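You operate a simulated robot arm through the tools that you are given. There is no shell and no other tool. Be economical: measure what you need, move in short steps, check, and stop when the job is done.

The job below is to be done with a simulated robot arm. You get a single attempt, and the scene is never put back.

## Task
Give the bearing with the orange seal three strokes of grease.
Fine: shut the valve again and put the bearing on the GREASED mat.

Only the result counts: the job must be done as asked and must still hold three seconds after the hand-in. Knocking over, shifting, dropping, spilling or breaking anything else fails it. A push-on lid holds only when it is set on centred and level and pressed home; a screw cap is set on level and turned clockwise until tight.

## Robot
A 7-joint arm with a two-finger parallel gripper, fixed in place. Base frame: the origin is at the foot of the arm, x ahead of it, y to its left, z up; the work surface is at about z = 0.8. Readings come in m, degrees, newtons and seconds.
With the tool pointing down near the work surface it reaches from about 0.3 to 0.7 m from the base axis. Its first joint turns from -66.0 to 66.0 degrees. Payload 1.57 kg.
The TCP is the grasp point between the finger pads, 0.03 m short of the fingertips. In the tool frame z runs along the fingers and y along their closing line. The gripper opens to 0.11 m. The fingers are 0.024 m wide and 0.012 m thick; the gripper's body (0.048 by 0.112 m) begins 0.078 m behind the TCP.
Orientation is that of the tool frame in the base frame, as a unit quaternion [w, x, y, z]. With the fingers straight down and closing along the base's y, the tool's x points along the base's -x, its y along +y and its z along -z.

## Interface
- The arm moves only by the tool play_rows. Its argument "series" is a list of rows, each a list of 3 entries, a list of its own where there are three numbers: the turn, a rotation vector about the base's x, y, z in units of 8 degrees (1.0 is 8 degrees), then the shift along the base's x, y, z in units of 20 mm (1.0 is 20 mm), then the closure in counts, from 0 (fully open) to 255 (shut). In form: [[[rx, ry, rz], [tx, ty, tz], claw], ...]. A call has 1 to 12 rows; each row shifts and turns the commanded pose from where the row before left it. A call with a number of a shift or a turn outside -1 to 1 is refused whole. Each row takes 0.2 s and may step no farther than 0.05 m and 8.6 degrees from the row before; otherwise, or with a gripper value out of range, the whole call is refused. Where a pose cannot be reached the arm comes as near as it can. A force on the tool above 70 N (or 10 N above the force at the start of the call, whichever is more), or a blocked arm, ends the call early, and 0.2 s more pass. Each finger travels about 0.108 m/s and halts on what it meets, pressing with about 39 N; the grip force reading is that of the motor and also rises with nothing between the fingers. The clock runs only during rows and for 0.2 s after the last one: add rows that do not move to give the fingers time. It gives the time, the measured TCP pose, the force on the tool (base axes), the opening and the grip force at its end, in the units of the frame above (readings bear some noise).
- Cameras (640 x 400 px; columns grow to the right, rows downward): "scene" is fixed at [0.145, -0.3762, 1.4085]; the picture's right is [0.92, -0.40, 0.00], its down [-0.21, -0.49, -0.85] and it looks along [0.34, 0.78, -0.53] (base axes); focal length 374 px, centre (320, 200). "wrist" rides on the gripper at [0.07, 0.016, -0.141] in the tool frame; the picture's right is [-0.23, 0.97, 0.00], its down [-0.86, -0.20, -0.48] and it looks along [-0.47, -0.11, 0.88] (tool axes); focal length 222 px, centre (320, 200). There is no depth. A picture from a camera that has moved, and an enlarged one, comes with that camera's place and axes in the base frame and with its lens.
- capture(camera): a new picture of that camera. No time passes.
- zoom(camera, box): a new picture of the part [left, top, right, bottom] of that camera's present view, enlarged. No time passes.
- close_job(): hands the job in; it is judged then, once.

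Work in short steps. Places have to be worked out from the pictures, the camera data and where the tool is seen: move nearer, look again, correct. Check each grasp and each placing, and mend what went wrong. You have 120 turns and 68 pictures in all, those below and enlarged ones among them. Open the gripper and draw the arm clear of the work before you hand the job in, unless the task says otherwise; then end with one line.

The tools are called after "Request:" as a command line: name --argument value ..., lists and objects as JSON in quotes. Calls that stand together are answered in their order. play_rows: Moves the arm, as the interface text tells. Its arguments: {"type":"object","properties":{"series":{"type":"array","items":{"type":"array"}}},"required":["series"]} The other tools are called the same way: capture (camera) takes a picture; zoom (camera, box) takes an enlarged picture of a part of a camera's view; close_job () hands the job in.

At the start:

```text
time_s: 0.0
position: [0.2757, 0.2281, 1.1066]
orientation: [0.0, 0.001, 1.0, 0.0]
ft_force: [-0.3, 0.7, -0.5]
finger_gap: 0.11
gripper_force: 0.1
```

scene: 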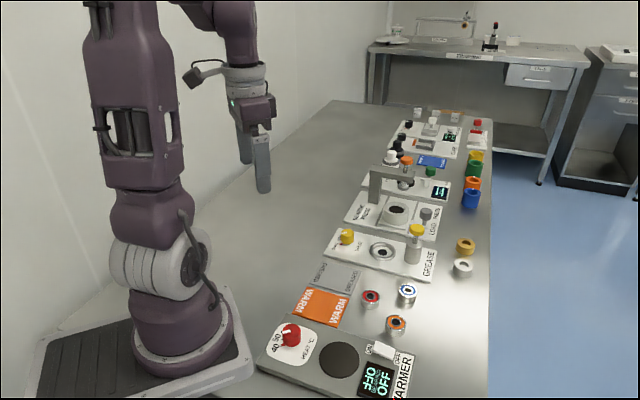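
wrist: 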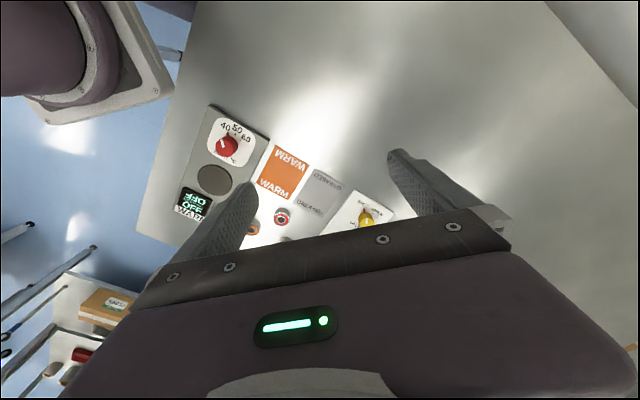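

I start by enlarging the grease station and the bearings area to read the labels.

Request:
zoom --camera "scene" --box '[300, 200, 500, 325]'

Request:
zoom --camera "scene" --box '[250, 250, 450, 375]'

Request:
zoom --camera "scene" --box '[330, 95, 510, 215]'

```text
3.20 times, centred on (400, 262) of scene
camera zoom: at [0.145, -0.3762, 1.4085], right [0.92, -0.4, 0.0], down [-0.21, -0.49, -0.85], along [0.34, 0.78, -0.53], focal length 1196 px, centre (64, 0)
```

zoom: 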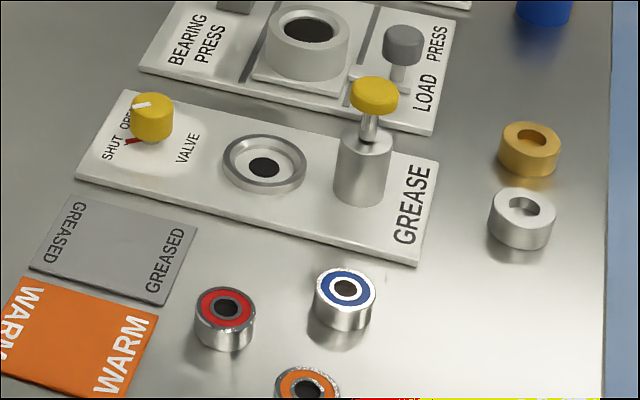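

```text
3.20 times, centred on (350, 312) of scene
camera zoom: at [0.145, -0.3762, 1.4085], right [0.92, -0.4, 0.0], down [-0.21, -0.49, -0.85], along [0.34, 0.78, -0.53], focal length 1196 px, centre (224, -160)
```

zoom: 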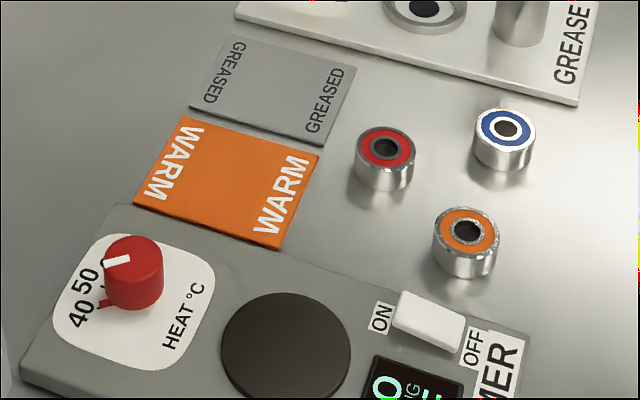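

```text
3.33 times, centred on (420, 155) of scene
camera zoom: at [0.145, -0.3762, 1.4085], right [0.92, -0.4, 0.0], down [-0.21, -0.49, -0.85], along [0.34, 0.78, -0.53], focal length 1246 px, centre (-13, 350)
```

zoom: 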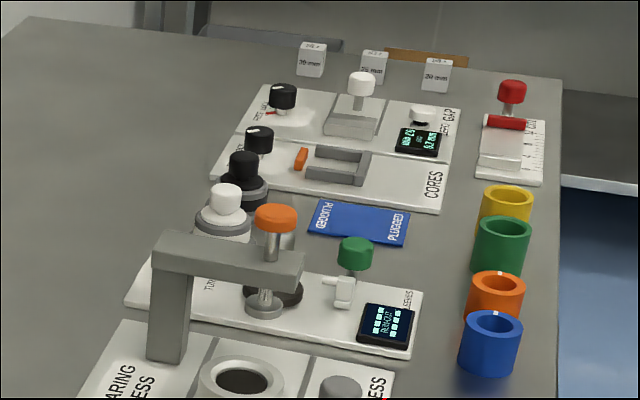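

Orange bearing is at about (0.476, 0.015), nest (0.565, 0.208), valve knob (0.50, 0.28), plunger (0.62, 0.164), GREASED mat (0.43, 0.19). I move above the bearing with the fingers partly closed.

Request:
play_rows --series '[[[0, 0, 0], [0.91, -0.968, -0.714], 60], [[0, 0, 0], [0.91, -0.968, -0.714], 90], [[0, 0, 0], [0.91, -0.968, -0.714], 116], [[0, 0, 0], [0.91, -0.968, -0.714], 116], [[0, 0, 0], [0.91, -0.968, -0.714], 116], [[0, 0, 0], [0.91, -0.968, -0.714], 116], [[0, 0, 0], [0.91, -0.968, -0.714], 116], [[0, 0, 0], [0.91, -0.968, -0.714], 116], [[0, 0, 0], [0.91, -0.968, -0.714], 116], [[0, 0, 0], [0.91, -0.968, -0.714], 116], [[0, 0, 0], [0.91, -0.968, -0.714], 116]]'

Request:
capture --camera "wrist"

Request:
zoom --camera "scene" --box '[325, 220, 405, 270]'

```text
time_s: 2.4
position: [0.4742, 0.0136, 0.9495]
orientation: [0.0, 0.0, 1.0, 0.0]
ft_force: [0.8, 0.5, 0.2]
finger_gap: 0.0598
gripper_force: 0.1
```

```text
62 pictures are left
camera wrist: at [0.4044, 0.0306, 1.0905], right [0.23, 0.97, 0.0], down [0.86, -0.2, 0.48], along [0.47, -0.11, -0.88], focal length 222 px, centre (320, 200)
```

wrist: 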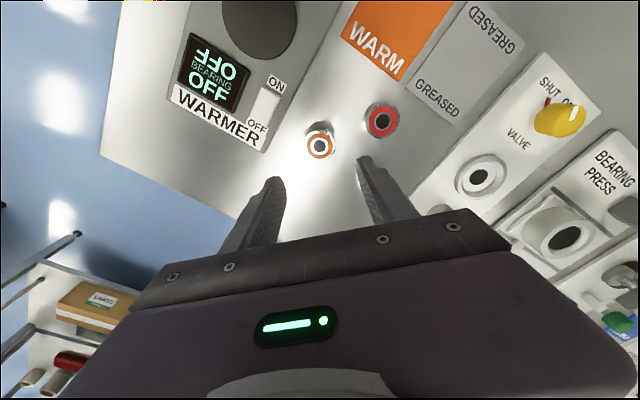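

```text
8.00 times, centred on (365, 245) of scene
camera zoom: at [0.145, -0.3762, 1.4085], right [0.92, -0.4, 0.0], down [-0.21, -0.49, -0.85], along [0.34, 0.78, -0.53], focal length 2991 px, centre (-40, -160)
```

zoom: 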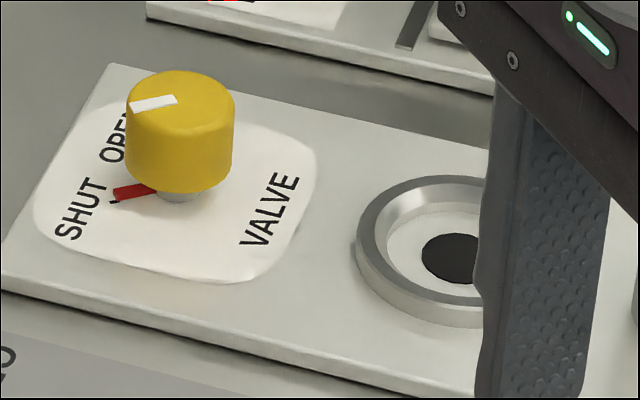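

The bearing is at (0.475, 0.014), right under the tool. The valve is at SHUT (red pointer at the SHUT tick). I descend to grip the upper half of the bearing.

Request:
play_rows --series '[[[0, 0, 0], [0, 0, -0.92], 116], [[0, 0, 0], [0, 0, -0.92], 116], [[0, 0, 0], [0, 0, -0.92], 116], [[0, 0, 0], [0, 0, -0.92], 116], [[0, 0, 0], [0, 0, -0.92], 116], [[0, 0, 0], [0, 0, -0.92], 116], [[0, 0, 0], [0, 0, 0], 116]]'

Request:
capture --camera "wrist"

Request:
zoom --camera "scene" --box '[340, 275, 460, 350]'

```text
time_s: 4.0
position: [0.4757, 0.0137, 0.8393]
orientation: [-0.001, 0.0, 1.0, 0.0]
ft_force: [0.3, 0.2, -0.3]
finger_gap: 0.0599
gripper_force: 0.0
```

```text
60 pictures are left
camera wrist: at [0.406, 0.0305, 0.9791], right [0.23, 0.97, 0.0], down [0.86, -0.2, 0.48], along [0.47, -0.11, -0.88], focal length 222 px, centre (320, 200)
```

wrist: 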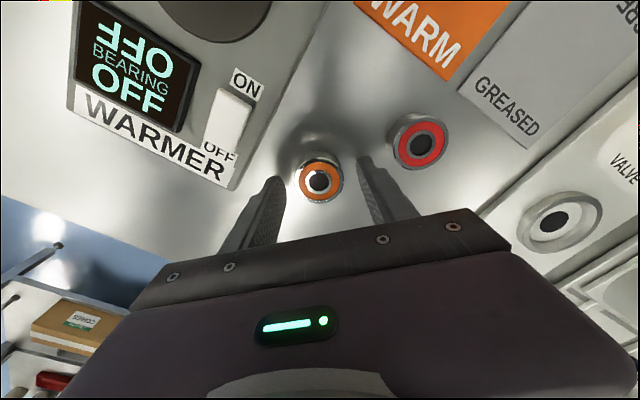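

```text
5.33 times, centred on (400, 312) of scene
camera zoom: at [0.145, -0.3762, 1.4085], right [0.92, -0.4, 0.0], down [-0.21, -0.49, -0.85], along [0.34, 0.78, -0.53], focal length 1994 px, centre (-107, -400)
```

zoom: 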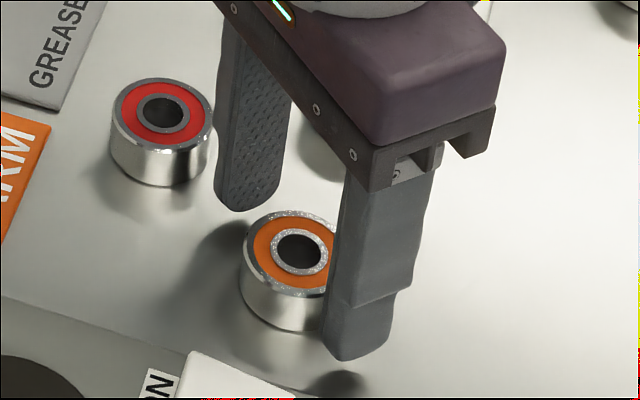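

The bearing is centred between the fingers; I close on it.

Request:
play_rows --series '[[[0, 0, 0], [0, 0, 0], 255], [[0, 0, 0], [0, 0, 0], 255], [[0, 0, 0], [0, 0, 0], 255], [[0, 0, 0], [0, 0, 0], 255]]'

Request:
play_rows --series '[[[0, 0, 0], [0, 0, 0.5], 255], [[0, 0, 0], [0, 0, 1], 255], [[0, 0, 0], [0, 0, 1], 255], [[0, 0, 0], [0, 0, 1], 255], [[0, 0, 0], [0, 0, 1], 255], [[0, 0, 0], [0, 0, 1], 255], [[0, 0, 0], [0, 0, 0], 255]]'

Request:
capture --camera "wrist"

Request:
zoom --camera "scene" --box '[320, 200, 480, 300]'

```text
time_s: 5.0
position: [0.4758, 0.0151, 0.8388]
orientation: [0.0, -0.001, 1.0, 0.0]
ft_force: [-0.5, -0.2, 0.3]
finger_gap: 0.0385
gripper_force: 38.8
```

```text
time_s: 6.6
position: [0.4766, 0.0161, 0.9497]
orientation: [0.0, 0.0, 1.0, 0.0]
ft_force: [0.2, 0.3, -0.7]
finger_gap: 0.0383
gripper_force: 39.1
```

```text
58 pictures are left
camera wrist: at [0.4062, 0.0318, 1.0903], right [0.23, 0.97, 0.0], down [0.85, -0.2, 0.48], along [0.47, -0.11, -0.88], focal length 222 px, centre (320, 200)
```

wrist: 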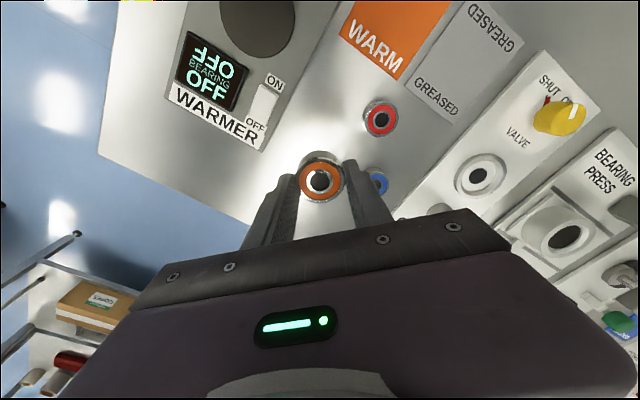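

```text
4.00 times, centred on (400, 250) of scene
camera zoom: at [0.145, -0.3762, 1.4085], right [0.92, -0.4, 0.0], down [-0.21, -0.49, -0.85], along [0.34, 0.78, -0.53], focal length 1496 px, centre (0, 0)
```

zoom: 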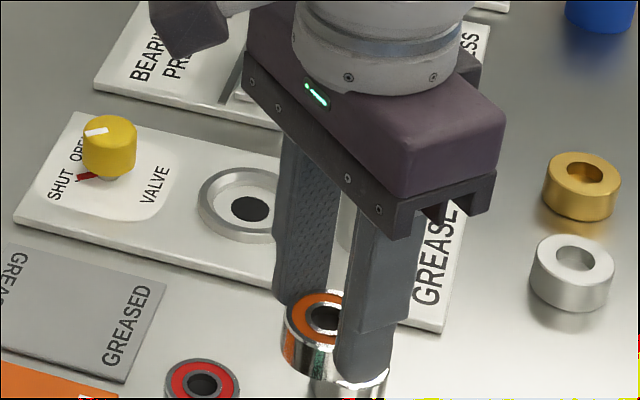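

The bearing is held. Both cameras put the nest at about (0.564, 0.209); I carry the bearing above it.

Request:
play_rows --series '[[[0, 0, 0], [0.437, 0.965, 0], 255], [[0, 0, 0], [0.437, 0.965, 0], 255], [[0, 0, 0], [0.437, 0.965, 0], 255], [[0, 0, 0], [0.437, 0.965, 0], 255], [[0, 0, 0], [0.437, 0.965, 0], 255], [[0, 0, 0], [0.437, 0.965, 0], 255], [[0, 0, 0], [0.437, 0.965, 0], 255], [[0, 0, 0], [0.437, 0.965, 0], 255], [[0, 0, 0], [0.437, 0.965, 0], 255], [[0, 0, 0], [0.437, 0.965, 0], 255], [[0, 0, 0], [0, 0, 0], 255]]'

Request:
capture --camera "wrist"

Request:
zoom --camera "scene" --box '[320, 180, 480, 280]'

```text
time_s: 9.0
position: [0.5638, 0.2075, 0.9484]
orientation: [0.0, 0.0, 1.0, -0.001]
ft_force: [-0.3, -0.6, -1.0]
finger_gap: 0.0382
gripper_force: 38.5
```

```text
56 pictures are left
camera wrist: at [0.4941, 0.2245, 1.09], right [0.23, 0.97, 0.0], down [0.86, -0.2, 0.48], along [0.47, -0.11, -0.88], focal length 222 px, centre (320, 200)
```

wrist: 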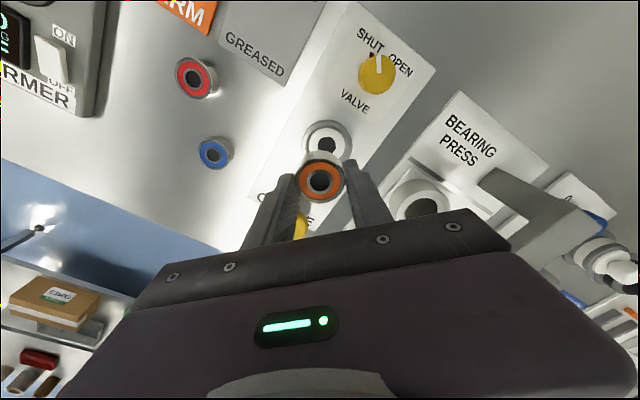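

```text
4.00 times, centred on (400, 230) of scene
camera zoom: at [0.1451, -0.3762, 1.4085], right [0.92, -0.4, 0.0], down [-0.21, -0.49, -0.85], along [0.34, 0.78, -0.53], focal length 1496 px, centre (0, 80)
```

zoom: 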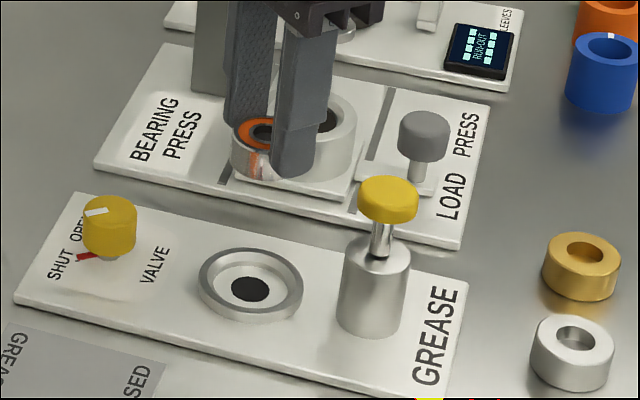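

I enlarge both views to fix the nest centre accurately.

Request:
zoom --camera "wrist" --box '[272, 110, 368, 210]'

Request:
zoom --camera "scene" --box '[360, 225, 424, 265]'

```text
4.00 times, centred on (320, 160) of wrist
camera zoom: at [0.4941, 0.2245, 1.09], right [0.23, 0.97, 0.0], down [0.86, -0.2, 0.48], along [0.47, -0.11, -0.88], focal length 888 px, centre (320, 360)
```

zoom: 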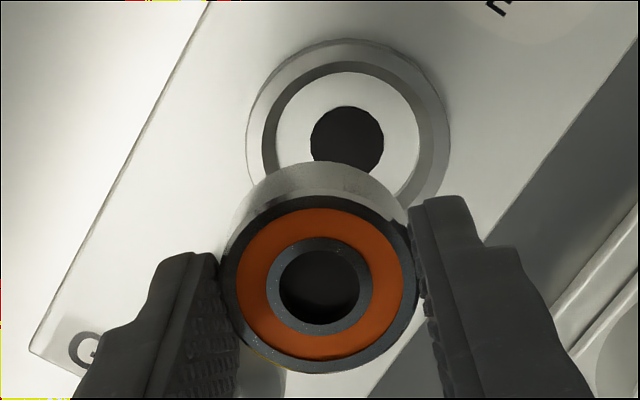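

```text
10.00 times, centred on (392, 245) of scene
camera zoom: at [0.1451, -0.3762, 1.4085], right [0.92, -0.4, 0.0], down [-0.21, -0.49, -0.85], along [0.34, 0.78, -0.53], focal length 3739 px, centre (-400, -250)
```

zoom: 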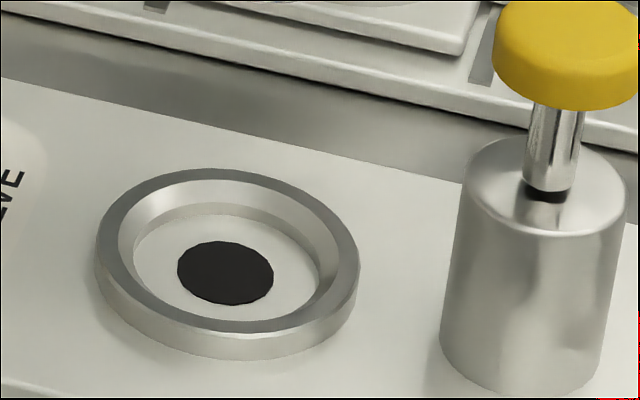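

The nest centre works out at (0.569, 0.2155) with the floor at about z 0.810 and the rim at about 0.820. I shift there and descend to just above seating.

Request:
play_rows --series '[[[0, 0, 0], [0.26, 0.39, 0], 255], [[0, 0, 0], [0, 0, -0.9], 255], [[0, 0, 0], [0, 0, -0.9], 255], [[0, 0, 0], [0, 0, -0.9], 255], [[0, 0, 0], [0, 0, -0.9], 255], [[0, 0, 0], [0, 0, -0.5], 255], [[0, 0, 0], [0, 0, -0.2], 255], [[0, 0, 0], [0, 0, 0], 255]]'

Request:
zoom --camera "wrist" --box '[240, 90, 400, 190]'

Request:
zoom --camera "scene" --box '[352, 215, 432, 265]'

```text
time_s: 10.8
position: [0.5687, 0.2151, 0.8627]
orientation: [0.0, 0.0, 1.0, 0.0]
ft_force: [0.4, 0.1, -1.2]
finger_gap: 0.0382
gripper_force: 38.6
```

```text
4.00 times, centred on (320, 140) of wrist
camera zoom: at [0.4986, 0.2316, 1.0031], right [0.23, 0.97, 0.0], down [0.86, -0.2, 0.48], along [0.47, -0.11, -0.88], focal length 888 px, centre (320, 440)
```

zoom: 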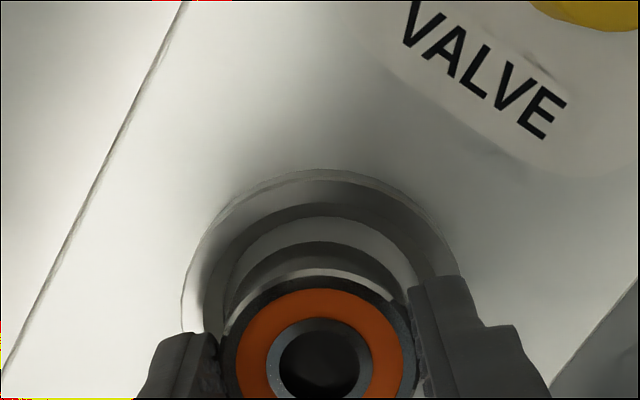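

```text
8.00 times, centred on (392, 240) of scene
camera zoom: at [0.145, -0.3762, 1.4085], right [0.92, -0.4, 0.0], down [-0.21, -0.49, -0.85], along [0.34, 0.78, -0.53], focal length 2991 px, centre (-256, -120)
```

zoom: 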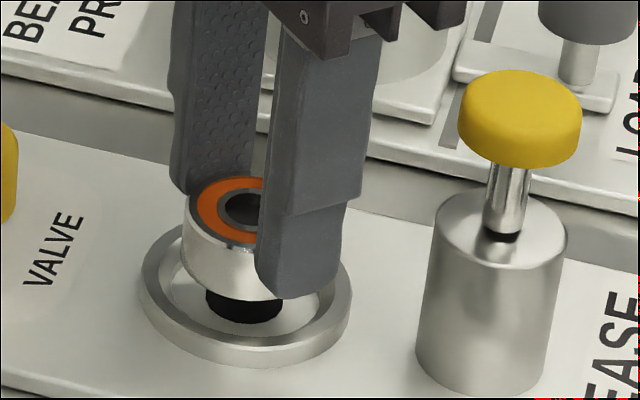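

Alignment looks good. I descend the last 10 mm in small steps and watch the force.

Request:
play_rows --series '[[[0, 0, 0], [0, 0, -0.2], 255], [[0, 0, 0], [0, 0, -0.2], 255], [[0, 0, 0], [0, 0, -0.1], 255], [[0, 0, 0], [0, 0, 0], 255]]'

Request:
zoom --camera "scene" --box '[352, 215, 432, 265]'

Request:
zoom --camera "wrist" --box '[240, 110, 400, 210]'

```text
time_s: 11.8
position: [0.5685, 0.2148, 0.8529]
orientation: [0.0, 0.001, 1.0, 0.0]
ft_force: [0.1, 0.0, -0.6]
finger_gap: 0.0379
gripper_force: 39.2
```

```text
8.00 times, centred on (392, 240) of scene
camera zoom: at [0.145, -0.3762, 1.4085], right [0.92, -0.4, 0.0], down [-0.21, -0.49, -0.85], along [0.34, 0.78, -0.53], focal length 2991 px, centre (-256, -120)
```

zoom: 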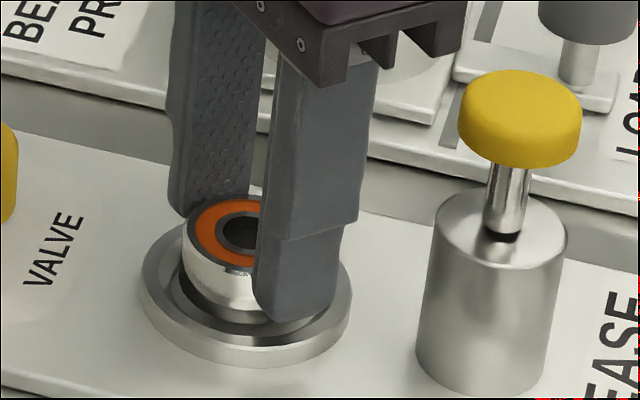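

```text
4.00 times, centred on (320, 160) of wrist
camera zoom: at [0.4988, 0.2317, 0.9939], right [0.23, 0.97, 0.0], down [0.85, -0.2, 0.48], along [0.47, -0.11, -0.88], focal length 888 px, centre (320, 360)
```

zoom: 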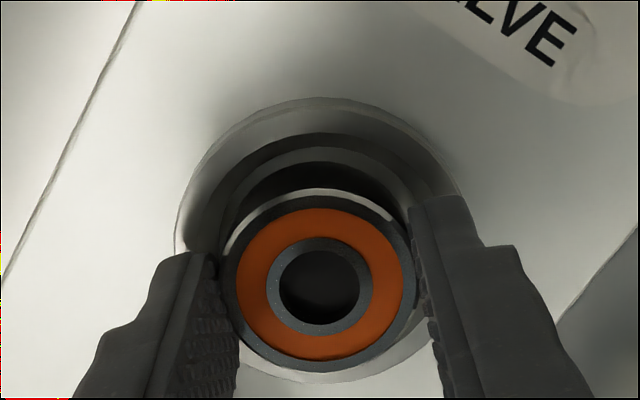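

Still no contact and the bearing sits inside the rim. I lower 2 mm more and release it.

Request:
play_rows --series '[[[0, 0, 0], [0, 0, -0.1], 255], [[0, 0, 0], [0, 0, 0], 255]]'

Request:
zoom --camera "scene" --box '[368, 225, 416, 265]'

```text
time_s: 12.4
position: [0.5681, 0.2139, 0.85]
orientation: [0.0, 0.0, 1.0, 0.001]
ft_force: [-1.8, 0.1, -0.6]
finger_gap: 0.0379
gripper_force: 38.5
```

```text
10.00 times, centred on (392, 245) of scene
camera zoom: at [0.145, -0.3762, 1.4085], right [0.92, -0.4, 0.0], down [-0.21, -0.49, -0.85], along [0.34, 0.78, -0.53], focal length 3739 px, centre (-400, -250)
```

zoom: 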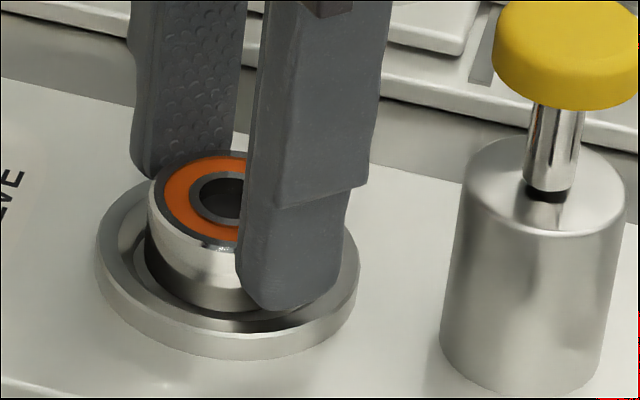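

A slight side force only; I lower one more millimetre to feel for seating.

Request:
play_rows --series '[[[0, 0, 0], [0, 0, -0.06], 255], [[0, 0, 0], [0, 0, 0], 255]]'

```text
time_s: 13.0
position: [0.568, 0.2158, 0.85]
orientation: [0.001, 0.0, 1.0, 0.0]
ft_force: [0.7, -0.6, -1.2]
finger_gap: 0.0381
gripper_force: 38.9
```

No sign of contact; I open the fingers modestly.

Request:
play_rows --series '[[[0, 0, 0], [0, 0, 0], 150], [[0, 0, 0], [0, 0, 0], 110], [[0, 0, 0], [0, 0, 0], 110]]'

Request:
zoom --camera "wrist" --box '[240, 110, 400, 210]'

Request:
zoom --camera "scene" --box '[360, 225, 424, 265]'

```text
time_s: 13.8
position: [0.5687, 0.2154, 0.8507]
orientation: [-0.001, 0.0, 1.0, 0.0]
ft_force: [0.0, -0.9, -0.2]
finger_gap: 0.0628
gripper_force: 0.1
```

```text
4.00 times, centred on (320, 160) of wrist
camera zoom: at [0.4988, 0.2316, 0.9908], right [0.23, 0.97, 0.0], down [0.86, -0.2, 0.48], along [0.47, -0.11, -0.88], focal length 888 px, centre (320, 360)
```

zoom: 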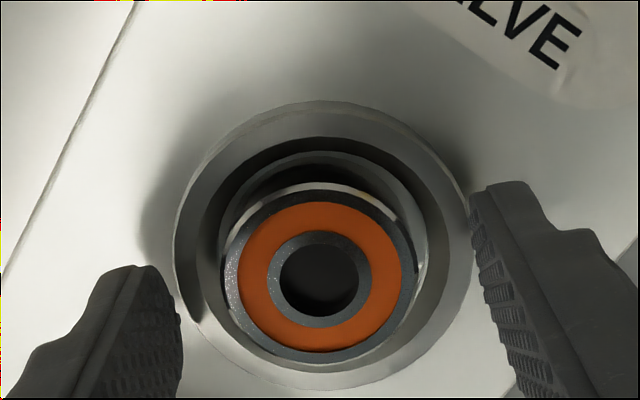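

```text
10.00 times, centred on (392, 245) of scene
camera zoom: at [0.145, -0.3762, 1.4085], right [0.92, -0.4, 0.0], down [-0.21, -0.49, -0.85], along [0.34, 0.78, -0.53], focal length 3739 px, centre (-400, -250)
```

zoom: 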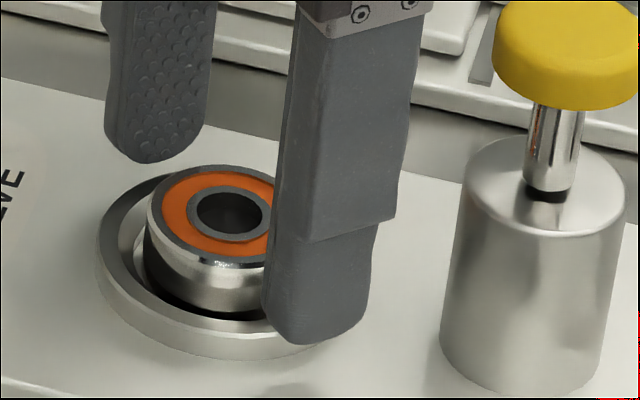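

The bearing sits level in the nest. I rise and move toward the valve knob, opening the hand while moving.

Request:
play_rows --series '[[[0, 0, 0], [0, 0, 1], 110], [[0, 0, 0], [0, 0, 1], 110], [[0, 0, 0], [0, 0, 1], 110], [[0, 0, 0], [0, 0, 1], 110], [[0, 0, 0], [0, 0, 1], 110], [[0, 0, 0], [-0.8, 0.7, 0.5], 110], [[0, 0, 0], [-0.8, 0.7, 0], 110], [[0, 0, 0], [-0.8, 0.7, 0], 110], [[0, 0, 0], [-0.8, 0.7, 0], 110], [[0, 0, 0], [0, 0, 0], 110]]'

Request:
capture --camera "wrist"

Request:
zoom --camera "scene" --box '[320, 210, 440, 285]'

```text
time_s: 16.0
position: [0.5024, 0.2704, 0.9599]
orientation: [-0.001, 0.0, 1.0, 0.0]
ft_force: [-0.4, 0.4, -0.3]
finger_gap: 0.0625
gripper_force: 0.2
```

```text
45 pictures are left
camera wrist: at [0.4341, 0.2864, 1.1011], right [0.23, 0.97, 0.0], down [0.85, -0.2, 0.48], along [0.47, -0.11, -0.88], focal length 222 px, centre (320, 200)
```

wrist: 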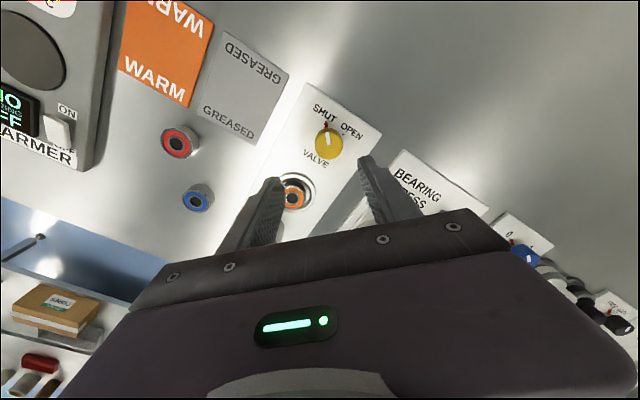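

```text
5.33 times, centred on (380, 248) of scene
camera zoom: at [0.145, -0.3762, 1.4085], right [0.92, -0.4, 0.0], down [-0.21, -0.49, -0.85], along [0.34, 0.78, -0.53], focal length 1994 px, centre (0, -53)
```

zoom: 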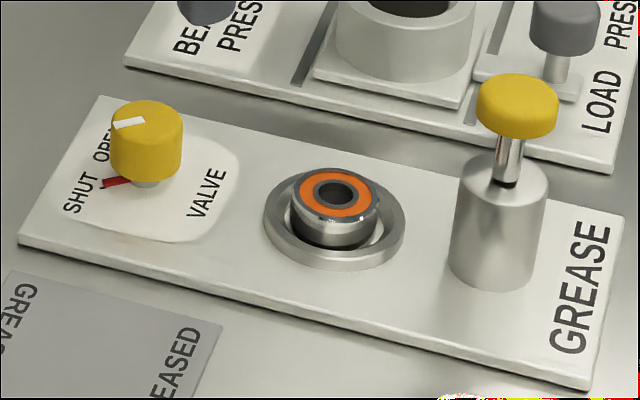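

Request:
zoom --camera "wrist" --box '[280, 90, 376, 180]'

```text
4.44 times, centred on (328, 135) of wrist
camera zoom: at [0.4341, 0.2864, 1.1011], right [0.23, 0.97, 0.0], down [0.85, -0.2, 0.48], along [0.47, -0.11, -0.88], focal length 987 px, centre (284, 489)
```

zoom: 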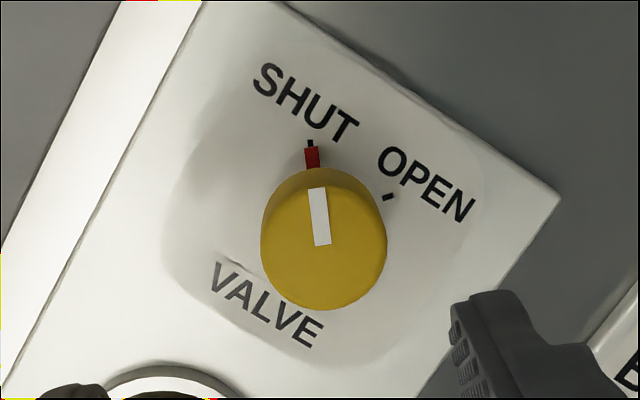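

The knob centre is about (0.504, 0.281), top z≈0.842, diameter ≈33 mm; SHUT points along −x and OPEN along +y, i.e. about 90° clockwise from above. I go down to just above the knob and check.

Request:
play_rows --series '[[[0, 0, 0], [0.08, 0.53, -0.5], 110], [[0, 0, 0], [0, 0, -1], 110], [[0, 0, 0], [0, 0, -1], 110], [[0, 0, 0], [0, 0, -1], 110], [[0, 0, 0], [0, 0, -0.75], 110], [[0, 0, 0], [0, 0, 0], 110]]'

Request:
zoom --camera "wrist" --box '[224, 100, 416, 220]'

Request:
zoom --camera "scene" --box '[310, 210, 390, 260]'

```text
time_s: 17.4
position: [0.5059, 0.2806, 0.8751]
orientation: [0.0, 0.0, 1.0, 0.0]
ft_force: [0.0, 0.3, 0.7]
finger_gap: 0.0627
gripper_force: 0.0
```

```text
3.33 times, centred on (320, 160) of wrist
camera zoom: at [0.4361, 0.2968, 1.0158], right [0.23, 0.97, 0.0], down [0.86, -0.2, 0.48], along [0.47, -0.11, -0.88], focal length 740 px, centre (320, 333)
```

zoom: 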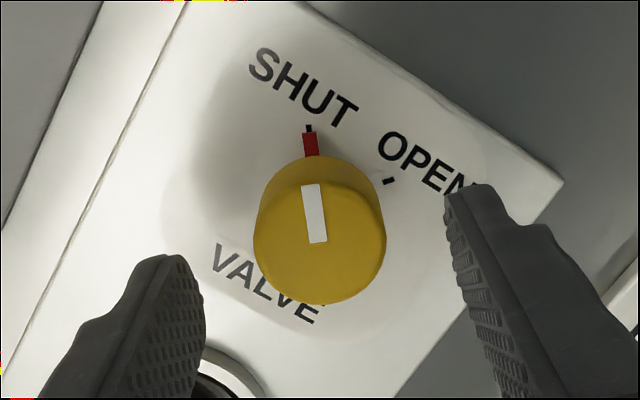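

```text
8.00 times, centred on (350, 235) of scene
camera zoom: at [0.145, -0.3762, 1.4085], right [0.92, -0.4, 0.0], down [-0.21, -0.49, -0.85], along [0.34, 0.78, -0.53], focal length 2991 px, centre (80, -80)
```

zoom: 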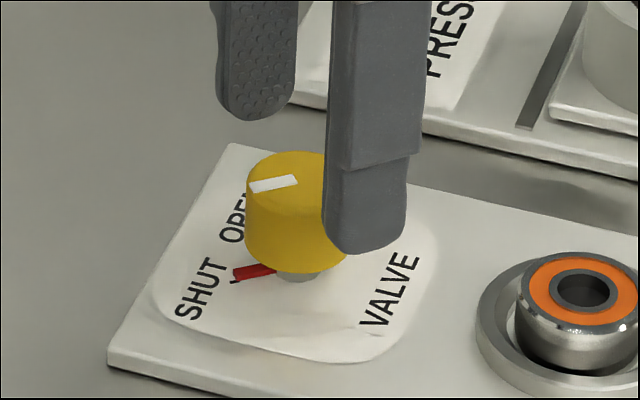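

The knob is centred in y, about 1 mm off in x. I lower to grip its upper part, then close.

Request:
play_rows --series '[[[0, 0, 0], [-0.06, 0, -0.5], 110], [[0, 0, 0], [0, 0, -0.5], 110], [[0, 0, 0], [0, 0, 0], 110], [[0, 0, 0], [0, 0, 0], 160], [[0, 0, 0], [0, 0, 0], 200], [[0, 0, 0], [0, 0, 0], 255], [[0, 0, 0], [0, 0, 0], 255]]'

Request:
zoom --camera "wrist" --box '[224, 100, 416, 220]'

```text
time_s: 19.0
position: [0.5053, 0.2817, 0.855]
orientation: [0.0, 0.0, 1.0, 0.0]
ft_force: [-0.8, -7.0, -1.5]
finger_gap: 0.0327
gripper_force: 41.2
```

```text
3.33 times, centred on (320, 160) of wrist
camera zoom: at [0.4354, 0.2973, 0.9954], right [0.23, 0.97, 0.0], down [0.86, -0.2, 0.48], along [0.47, -0.11, -0.88], focal length 740 px, centre (320, 333)
```

zoom: 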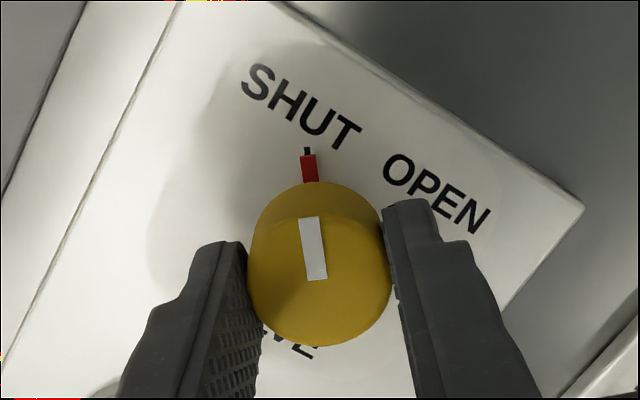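

Gripped with a small −7 N side force, so I ease the hand 0.8 mm in −y and start turning clockwise.

Request:
play_rows --series '[[[0, 0, 0], [0, -0.04, 0], 255], [[0, 0, -0.6], [0, 0, 0], 255], [[0, 0, -0.6], [0, 0, 0], 255], [[0, 0, -0.6], [0, 0, 0], 255], [[0, 0, -0.6], [0, 0, 0], 255], [[0, 0, 0], [0, 0, 0], 255]]'

Request:
zoom --camera "wrist" --box '[224, 100, 416, 220]'

```text
time_s: 20.4
position: [0.505, 0.2795, 0.8535]
orientation: [0.0, 0.168, 0.986, 0.0]
ft_force: [-0.2, -1.9, 3.5]
finger_gap: 0.0327
gripper_force: 40.6
```

```text
3.33 times, centred on (320, 160) of wrist
camera zoom: at [0.4445, 0.3189, 0.9954], right [0.54, 0.84, 0.0], down [0.74, -0.47, 0.48], along [0.4, -0.26, -0.88], focal length 740 px, centre (320, 333)
```

zoom: 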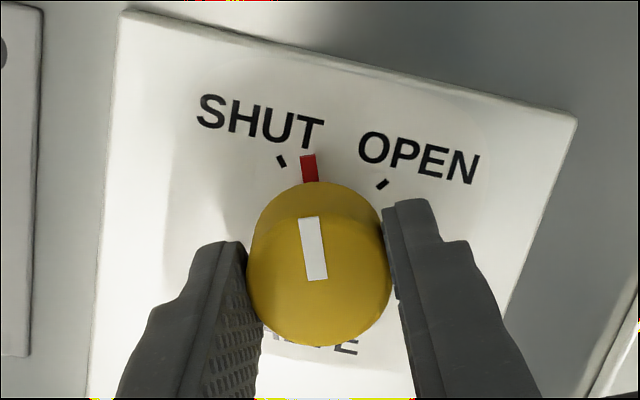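

The knob follows. Ticks suggest roughly 70–75° total travel; I continue to about 62° and check.

Request:
play_rows --series '[[[0, 0, -0.6], [0, 0, 0], 255], [[0, 0, -0.6], [0, 0, 0], 255], [[0, 0, -0.6], [0, 0, 0], 255], [[0, 0, -0.6], [0, 0, 0], 255], [[0, 0, -0.6], [0, 0, 0], 255], [[0, 0, -0.6], [0, 0, 0], 255], [[0, 0, -0.6], [0, 0, 0], 255], [[0, 0, -0.6], [0, 0, 0], 255], [[0, 0, -0.6], [0, 0, 0], 255], [[0, 0, 0], [0, 0, 0], 255]]'

Request:
zoom --camera "wrist" --box '[224, 100, 416, 220]'

```text
time_s: 22.6
position: [0.5039, 0.2794, 0.854]
orientation: [0.0, 0.519, 0.855, -0.001]
ft_force: [-13.0, -11.8, 24.8]
finger_gap: 0.0327
gripper_force: 41.0
```

```text
3.33 times, centred on (320, 160) of wrist
camera zoom: at [0.4868, 0.3496, 0.9953], right [0.97, 0.25, 0.0], down [0.22, -0.85, 0.48], along [0.12, -0.46, -0.88], focal length 740 px, centre (320, 333)
```

zoom: 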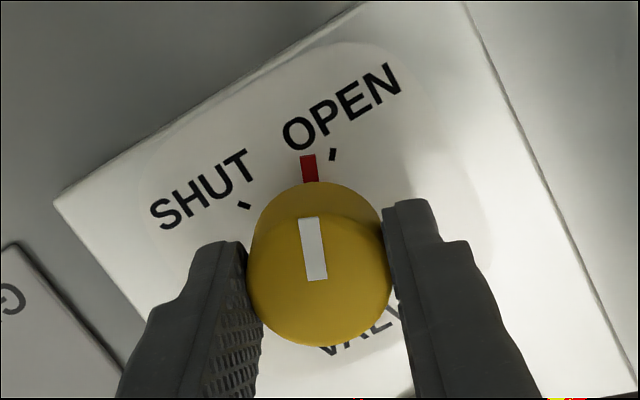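

About 12–14° remain to the OPEN tick. I ease the side load (shift −x, −y, slightly up) and turn 12° more.

Request:
play_rows --series '[[[0, 0, 0], [-0.05, -0.05, 0.05], 255], [[0, 0, -0.5], [0, 0, 0], 255], [[0, 0, -0.5], [0, 0, 0], 255], [[0, 0, -0.5], [0, 0, 0], 255], [[0, 0, 0], [0, 0, 0], 255]]'

Request:
zoom --camera "wrist" --box '[224, 100, 416, 220]'

```text
time_s: 23.8
position: [0.5037, 0.2802, 0.8551]
orientation: [0.0, 0.605, 0.796, 0.0]
ft_force: [-0.6, -4.3, -2.4]
finger_gap: 0.033
gripper_force: 40.8
```

```text
3.33 times, centred on (320, 160) of wrist
camera zoom: at [0.5014, 0.3515, 0.9953], right [1.0, 0.04, 0.0], down [0.04, -0.88, 0.48], along [0.02, -0.48, -0.88], focal length 740 px, centre (320, 333)
```

zoom: 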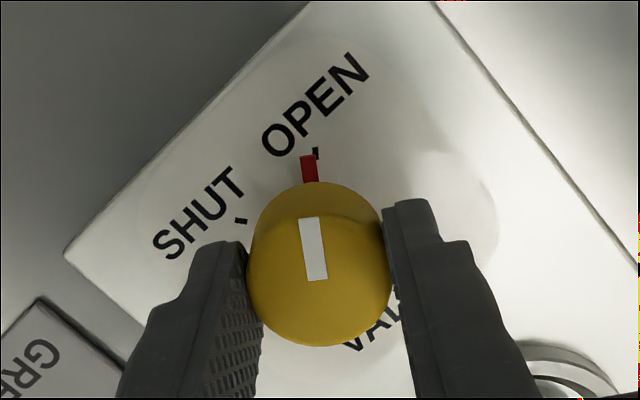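

Nearly at the tick: about 5° more.

Request:
play_rows --series '[[[0, 0, -0.4], [0, 0, 0], 255], [[0, 0, -0.3], [0, 0, 0], 255], [[0, 0, 0], [0, 0, 0], 255]]'

Request:
zoom --camera "wrist" --box '[224, 100, 416, 220]'

```text
time_s: 24.6
position: [0.5051, 0.2794, 0.8544]
orientation: [0.0, 0.642, 0.766, 0.0]
ft_force: [8.7, -1.2, -20.1]
finger_gap: 0.0325
gripper_force: 40.6
```

```text
3.33 times, centred on (320, 160) of wrist
camera zoom: at [0.5082, 0.3515, 0.9953], right [1.0, -0.06, 0.0], down [-0.05, -0.88, 0.48], along [-0.03, -0.48, -0.88], focal length 740 px, centre (320, 333)
```

zoom: 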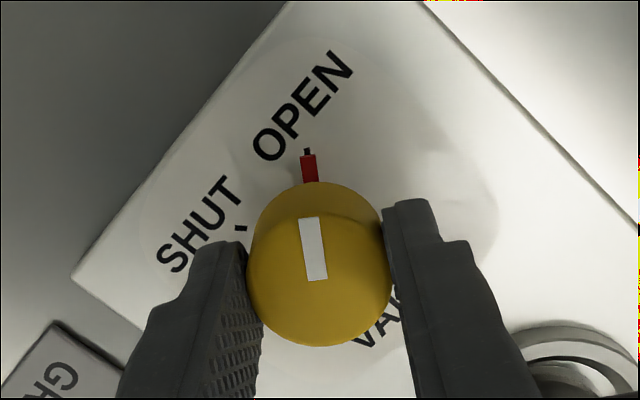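

Pointer is exactly on OPEN. I release, rise, and look around.

Request:
play_rows --series '[[[0, 0, 0], [0, 0, 0], 180], [[0, 0, 0], [0, 0, 0], 110], [[0, 0, 0], [0, 0, 0], 110], [[0, 0, 0], [0, 0, 1], 110], [[0, 0, 0], [0, 0, 1], 110], [[0, 0, 0], [0, 0, 1], 110], [[0, 0, 0], [0, 0, 1], 110], [[0, 0, 0], [0, 0, 1], 160], [[0, 0, 0], [0, 0, 1], 200], [[0, 0, 0], [0, 0, 0.5], 255], [[0, 0, 0], [0, 0, 0], 255]]'

Request:
capture --camera "wrist"

Request:
zoom --camera "scene" --box '[320, 140, 480, 260]'

```text
time_s: 27.0
position: [0.5036, 0.2815, 0.9847]
orientation: [-0.001, 0.643, 0.766, 0.0]
ft_force: [-0.5, -0.6, -0.2]
finger_gap: 0.0
gripper_force: 21.4
```

```text
35 pictures are left
camera wrist: at [0.5079, 0.352, 1.1261], right [1.0, -0.05, 0.0], down [-0.05, -0.88, 0.48], along [-0.03, -0.48, -0.88], focal length 222 px, centre (320, 200)
```

wrist: 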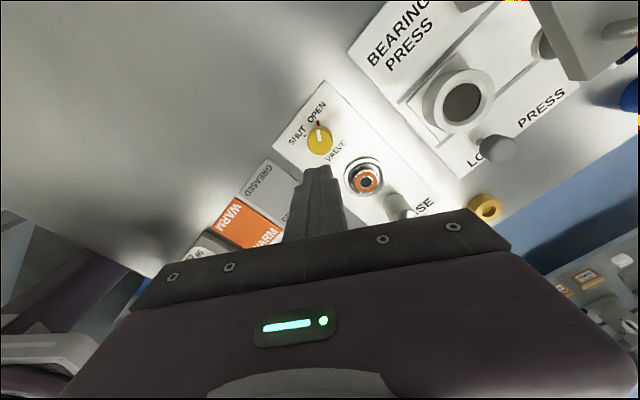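

```text
3.33 times, centred on (400, 200) of scene
camera zoom: at [0.145, -0.3762, 1.4085], right [0.92, -0.4, 0.0], down [-0.21, -0.49, -0.85], along [0.34, 0.78, -0.53], focal length 1246 px, centre (53, 200)
```

zoom: 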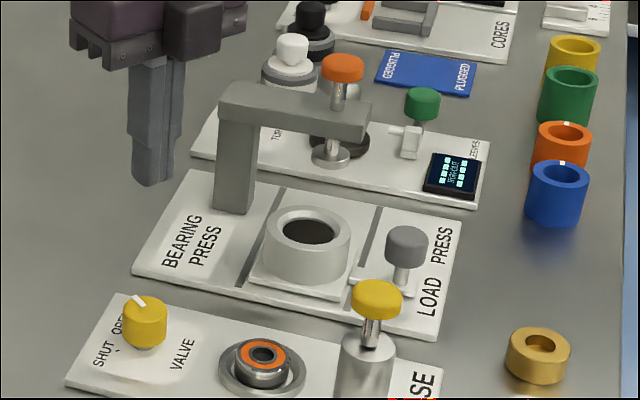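

The pump axis comes out at (0.620, 0.163), cap top at about z 0.908. I move above it with closed fingers, tips at about 0.955.

Request:
play_rows --series '[[[0, 0, 0], [0.97, -0.985, 0], 255], [[0, 0, 0], [0.97, -0.985, 0], 255], [[0, 0, 0], [0.97, -0.985, 0], 255], [[0, 0, 0], [0.97, -0.985, 0], 255], [[0, 0, 0], [0.97, -0.985, 0], 255], [[0, 0, 0], [0.97, -0.985, 0], 255], [[0, 0, 0], [0, 0, -0.8], 255], [[0, 0, 0], [0, 0, 0], 255]]'

Request:
capture --camera "wrist"

Request:
zoom --camera "scene" --box '[372, 190, 468, 290]'

```text
time_s: 28.8
position: [0.6188, 0.1618, 0.9703]
orientation: [0.0, 0.643, 0.766, 0.001]
ft_force: [1.0, 0.8, -0.2]
finger_gap: 0.0001
gripper_force: 21.8
```

```text
33 pictures are left
camera wrist: at [0.6234, 0.2329, 1.1099], right [1.0, -0.05, 0.0], down [-0.05, -0.88, 0.48], along [-0.03, -0.48, -0.88], focal length 222 px, centre (320, 200)
```

wrist: 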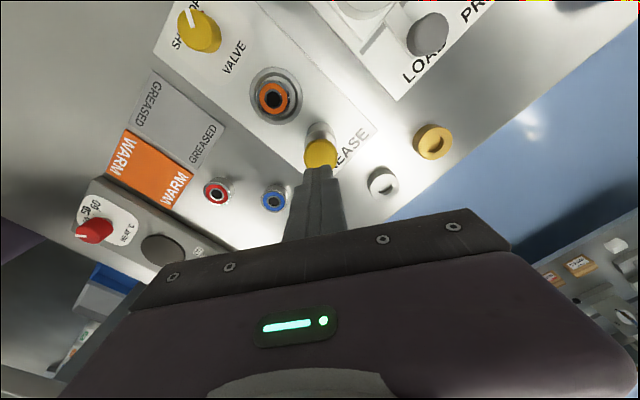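

```text
4.00 times, centred on (420, 240) of scene
camera zoom: at [0.145, -0.3762, 1.4085], right [0.92, -0.4, 0.0], down [-0.21, -0.49, -0.85], along [0.34, 0.78, -0.53], focal length 1496 px, centre (-80, 40)
```

zoom: 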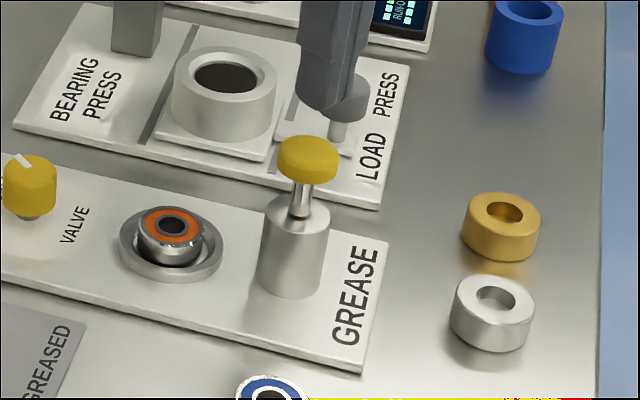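

Request:
zoom --camera "wrist" --box '[280, 115, 360, 175]'

```text
6.67 times, centred on (320, 145) of wrist
camera zoom: at [0.6234, 0.2329, 1.1099], right [1.0, -0.05, 0.0], down [-0.05, -0.88, 0.48], along [-0.03, -0.48, -0.88], focal length 1481 px, centre (320, 567)
```

zoom: 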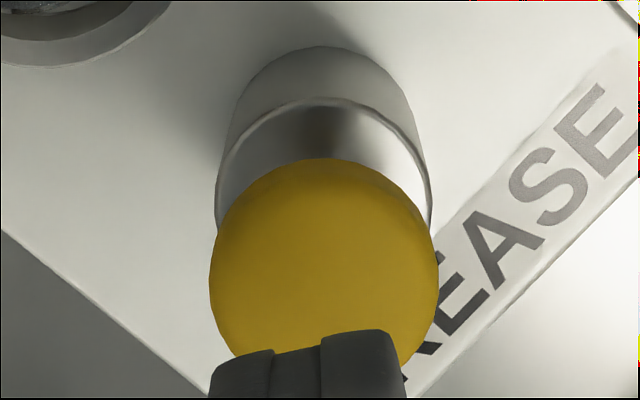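

The cap centre is about (0.6195, 0.166). I shift slightly and press down in small steps to learn the stroke.

Request:
play_rows --series '[[[0, 0, 0], [0.05, 0.18, -0.5], 255], [[0, 0, 0], [0, 0, -0.6], 255], [[0, 0, 0], [0, 0, -0.3], 255], [[0, 0, 0], [0, 0, -0.2], 255], [[0, 0, 0], [0, 0, -0.2], 255], [[0, 0, 0], [0, 0, -0.2], 255], [[0, 0, 0], [0, 0, 0], 255]]'

Request:
zoom --camera "scene" --box '[372, 190, 468, 290]'

```text
time_s: 30.4
position: [0.6205, 0.1649, 0.9298]
orientation: [0.0, 0.642, 0.766, 0.0]
ft_force: [0.6, -1.6, 0.8]
finger_gap: 0.0
gripper_force: 21.7
```

```text
4.00 times, centred on (420, 240) of scene
camera zoom: at [0.145, -0.3762, 1.4085], right [0.92, -0.4, 0.0], down [-0.21, -0.49, -0.85], along [0.34, 0.78, -0.53], focal length 1496 px, centre (-80, 40)
```

zoom: 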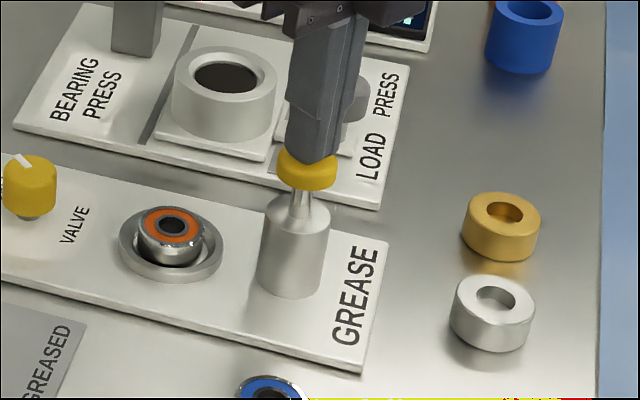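

The tips are about at the cap with no real force yet. I continue down in small steps.

Request:
play_rows --series '[[[0, 0, 0], [0, 0, -0.2], 255], [[0, 0, 0], [0, 0, -0.2], 255], [[0, 0, 0], [0, 0, 0], 255]]'

Request:
play_rows --series '[[[0, 0, 0], [0, 0, -0.2], 255], [[0, 0, 0], [0, 0, -0.2], 255], [[0, 0, 0], [0, 0, 0], 255]]'

Request:
zoom --camera "scene" --box '[372, 190, 468, 290]'

```text
time_s: 31.2
position: [0.6215, 0.1657, 0.9212]
orientation: [0.0, 0.643, 0.766, -0.001]
ft_force: [-0.9, -0.2, 2.1]
finger_gap: 0.0002
gripper_force: 21.5
```

```text
time_s: 32.0
position: [0.6203, 0.1647, 0.9127]
orientation: [0.0, 0.643, 0.766, 0.0]
ft_force: [1.9, 1.5, 2.3]
finger_gap: 0.0
gripper_force: 21.3
```

```text
4.00 times, centred on (420, 240) of scene
camera zoom: at [0.145, -0.3762, 1.4085], right [0.92, -0.4, 0.0], down [-0.21, -0.49, -0.85], along [0.34, 0.78, -0.53], focal length 1496 px, centre (-80, 40)
```

zoom: 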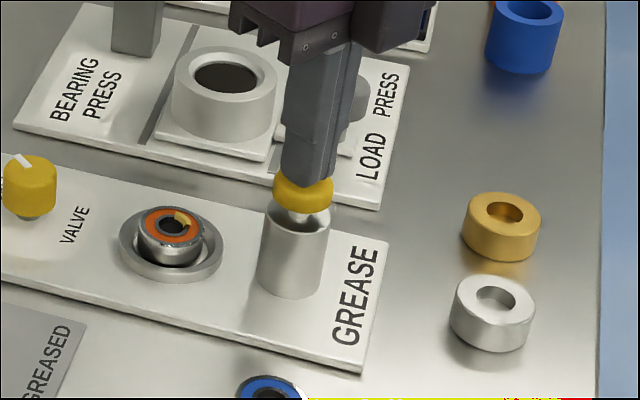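

Grease is appearing on the bearing. I finish this stroke down to the stop.

Request:
play_rows --series '[[[0, 0, 0], [0, 0, -0.1], 255], [[0, 0, 0], [0, 0, -0.1], 255], [[0, 0, 0], [0, 0, -0.1], 255], [[0, 0, 0], [0, 0, 0], 255]]'

Request:
zoom --camera "scene" --box '[372, 210, 436, 270]'

```text
time_s: 33.0
position: [0.6203, 0.1655, 0.9124]
orientation: [0.0, 0.642, 0.766, 0.001]
ft_force: [-12.2, -2.4, 19.7]
finger_gap: 0.0
gripper_force: 21.6
stopped in row 4: the force on the tool passed its limit (the readings are from after the stop); the commanded pose is now the measured one
```

```text
6.67 times, centred on (404, 240) of scene
camera zoom: at [0.1444, -0.3764, 1.4085], right [0.92, -0.4, 0.0], down [-0.21, -0.49, -0.85], along [0.34, 0.78, -0.53], focal length 2493 px, centre (-240, -67)
```

zoom: 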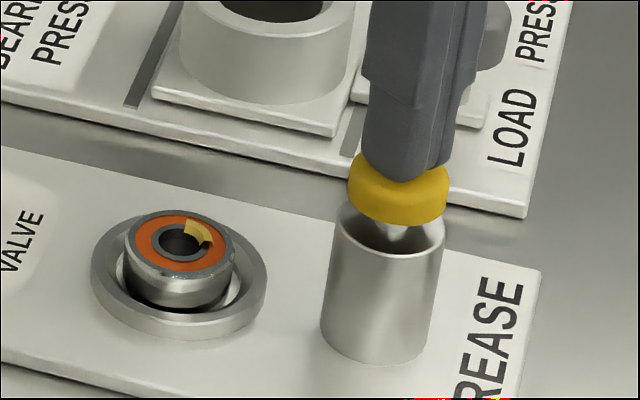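

That was the bottom stop (TCP about 0.9125); one stroke done. I rise fully and check that the cap returns.

Request:
play_rows --series '[[[0, 0, 0], [0, 0, 0.5], 255], [[0, 0, 0], [0, 0, 0.5], 255], [[0, 0, 0], [0, 0, 0.7], 255], [[0, 0, 0], [0, 0, 0], 255], [[0, 0, 0], [0, 0, 0], 255]]'

Request:
zoom --camera "scene" --box '[372, 210, 436, 270]'

```text
time_s: 34.2
position: [0.6221, 0.1645, 0.9447]
orientation: [0.0, 0.643, 0.766, 0.001]
ft_force: [-0.3, 0.0, 0.5]
finger_gap: 0.0
gripper_force: 21.2
```

```text
6.67 times, centred on (404, 240) of scene
camera zoom: at [0.145, -0.3762, 1.4085], right [0.92, -0.4, 0.0], down [-0.21, -0.49, -0.85], along [0.34, 0.78, -0.53], focal length 2493 px, centre (-240, -67)
```

zoom: 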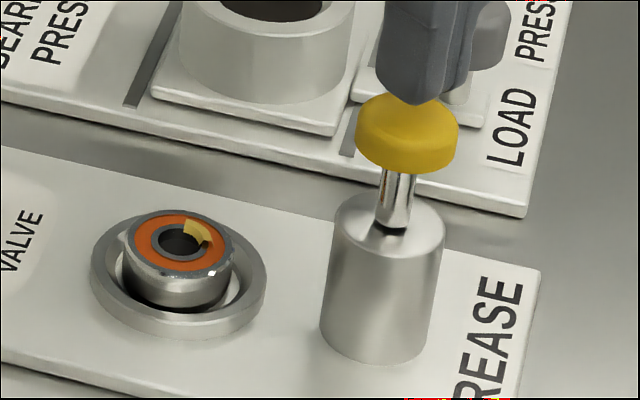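

The cap has returned. Second stroke: down to 0.9125, no further, and check the grease before rising.

Request:
play_rows --series '[[[0, 0, 0], [0, 0, -0.4], 255], [[0, 0, 0], [0, 0, -0.4], 255], [[0, 0, 0], [0, 0, -0.3], 255], [[0, 0, 0], [0, 0, -0.3], 255], [[0, 0, 0], [0, 0, -0.18], 255], [[0, 0, 0], [0, 0, 0], 255]]'

Request:
zoom --camera "scene" --box '[372, 210, 436, 270]'

```text
time_s: 35.6
position: [0.6221, 0.1655, 0.9144]
orientation: [0.001, 0.643, 0.766, 0.0]
ft_force: [2.4, 2.5, 2.3]
finger_gap: 0.0003
gripper_force: 21.1
```

```text
6.67 times, centred on (404, 240) of scene
camera zoom: at [0.145, -0.3762, 1.4085], right [0.92, -0.4, 0.0], down [-0.21, -0.49, -0.85], along [0.34, 0.78, -0.53], focal length 2493 px, centre (-240, -67)
```

zoom: 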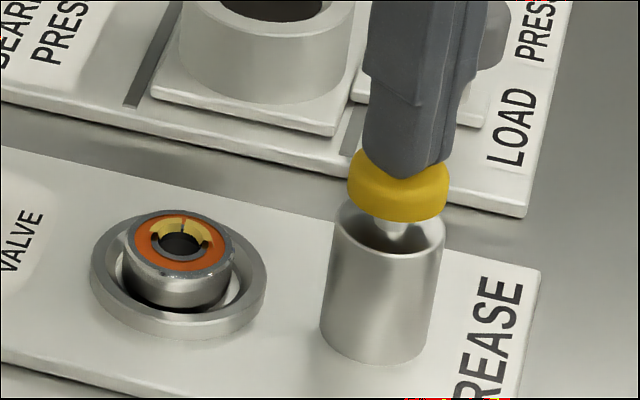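

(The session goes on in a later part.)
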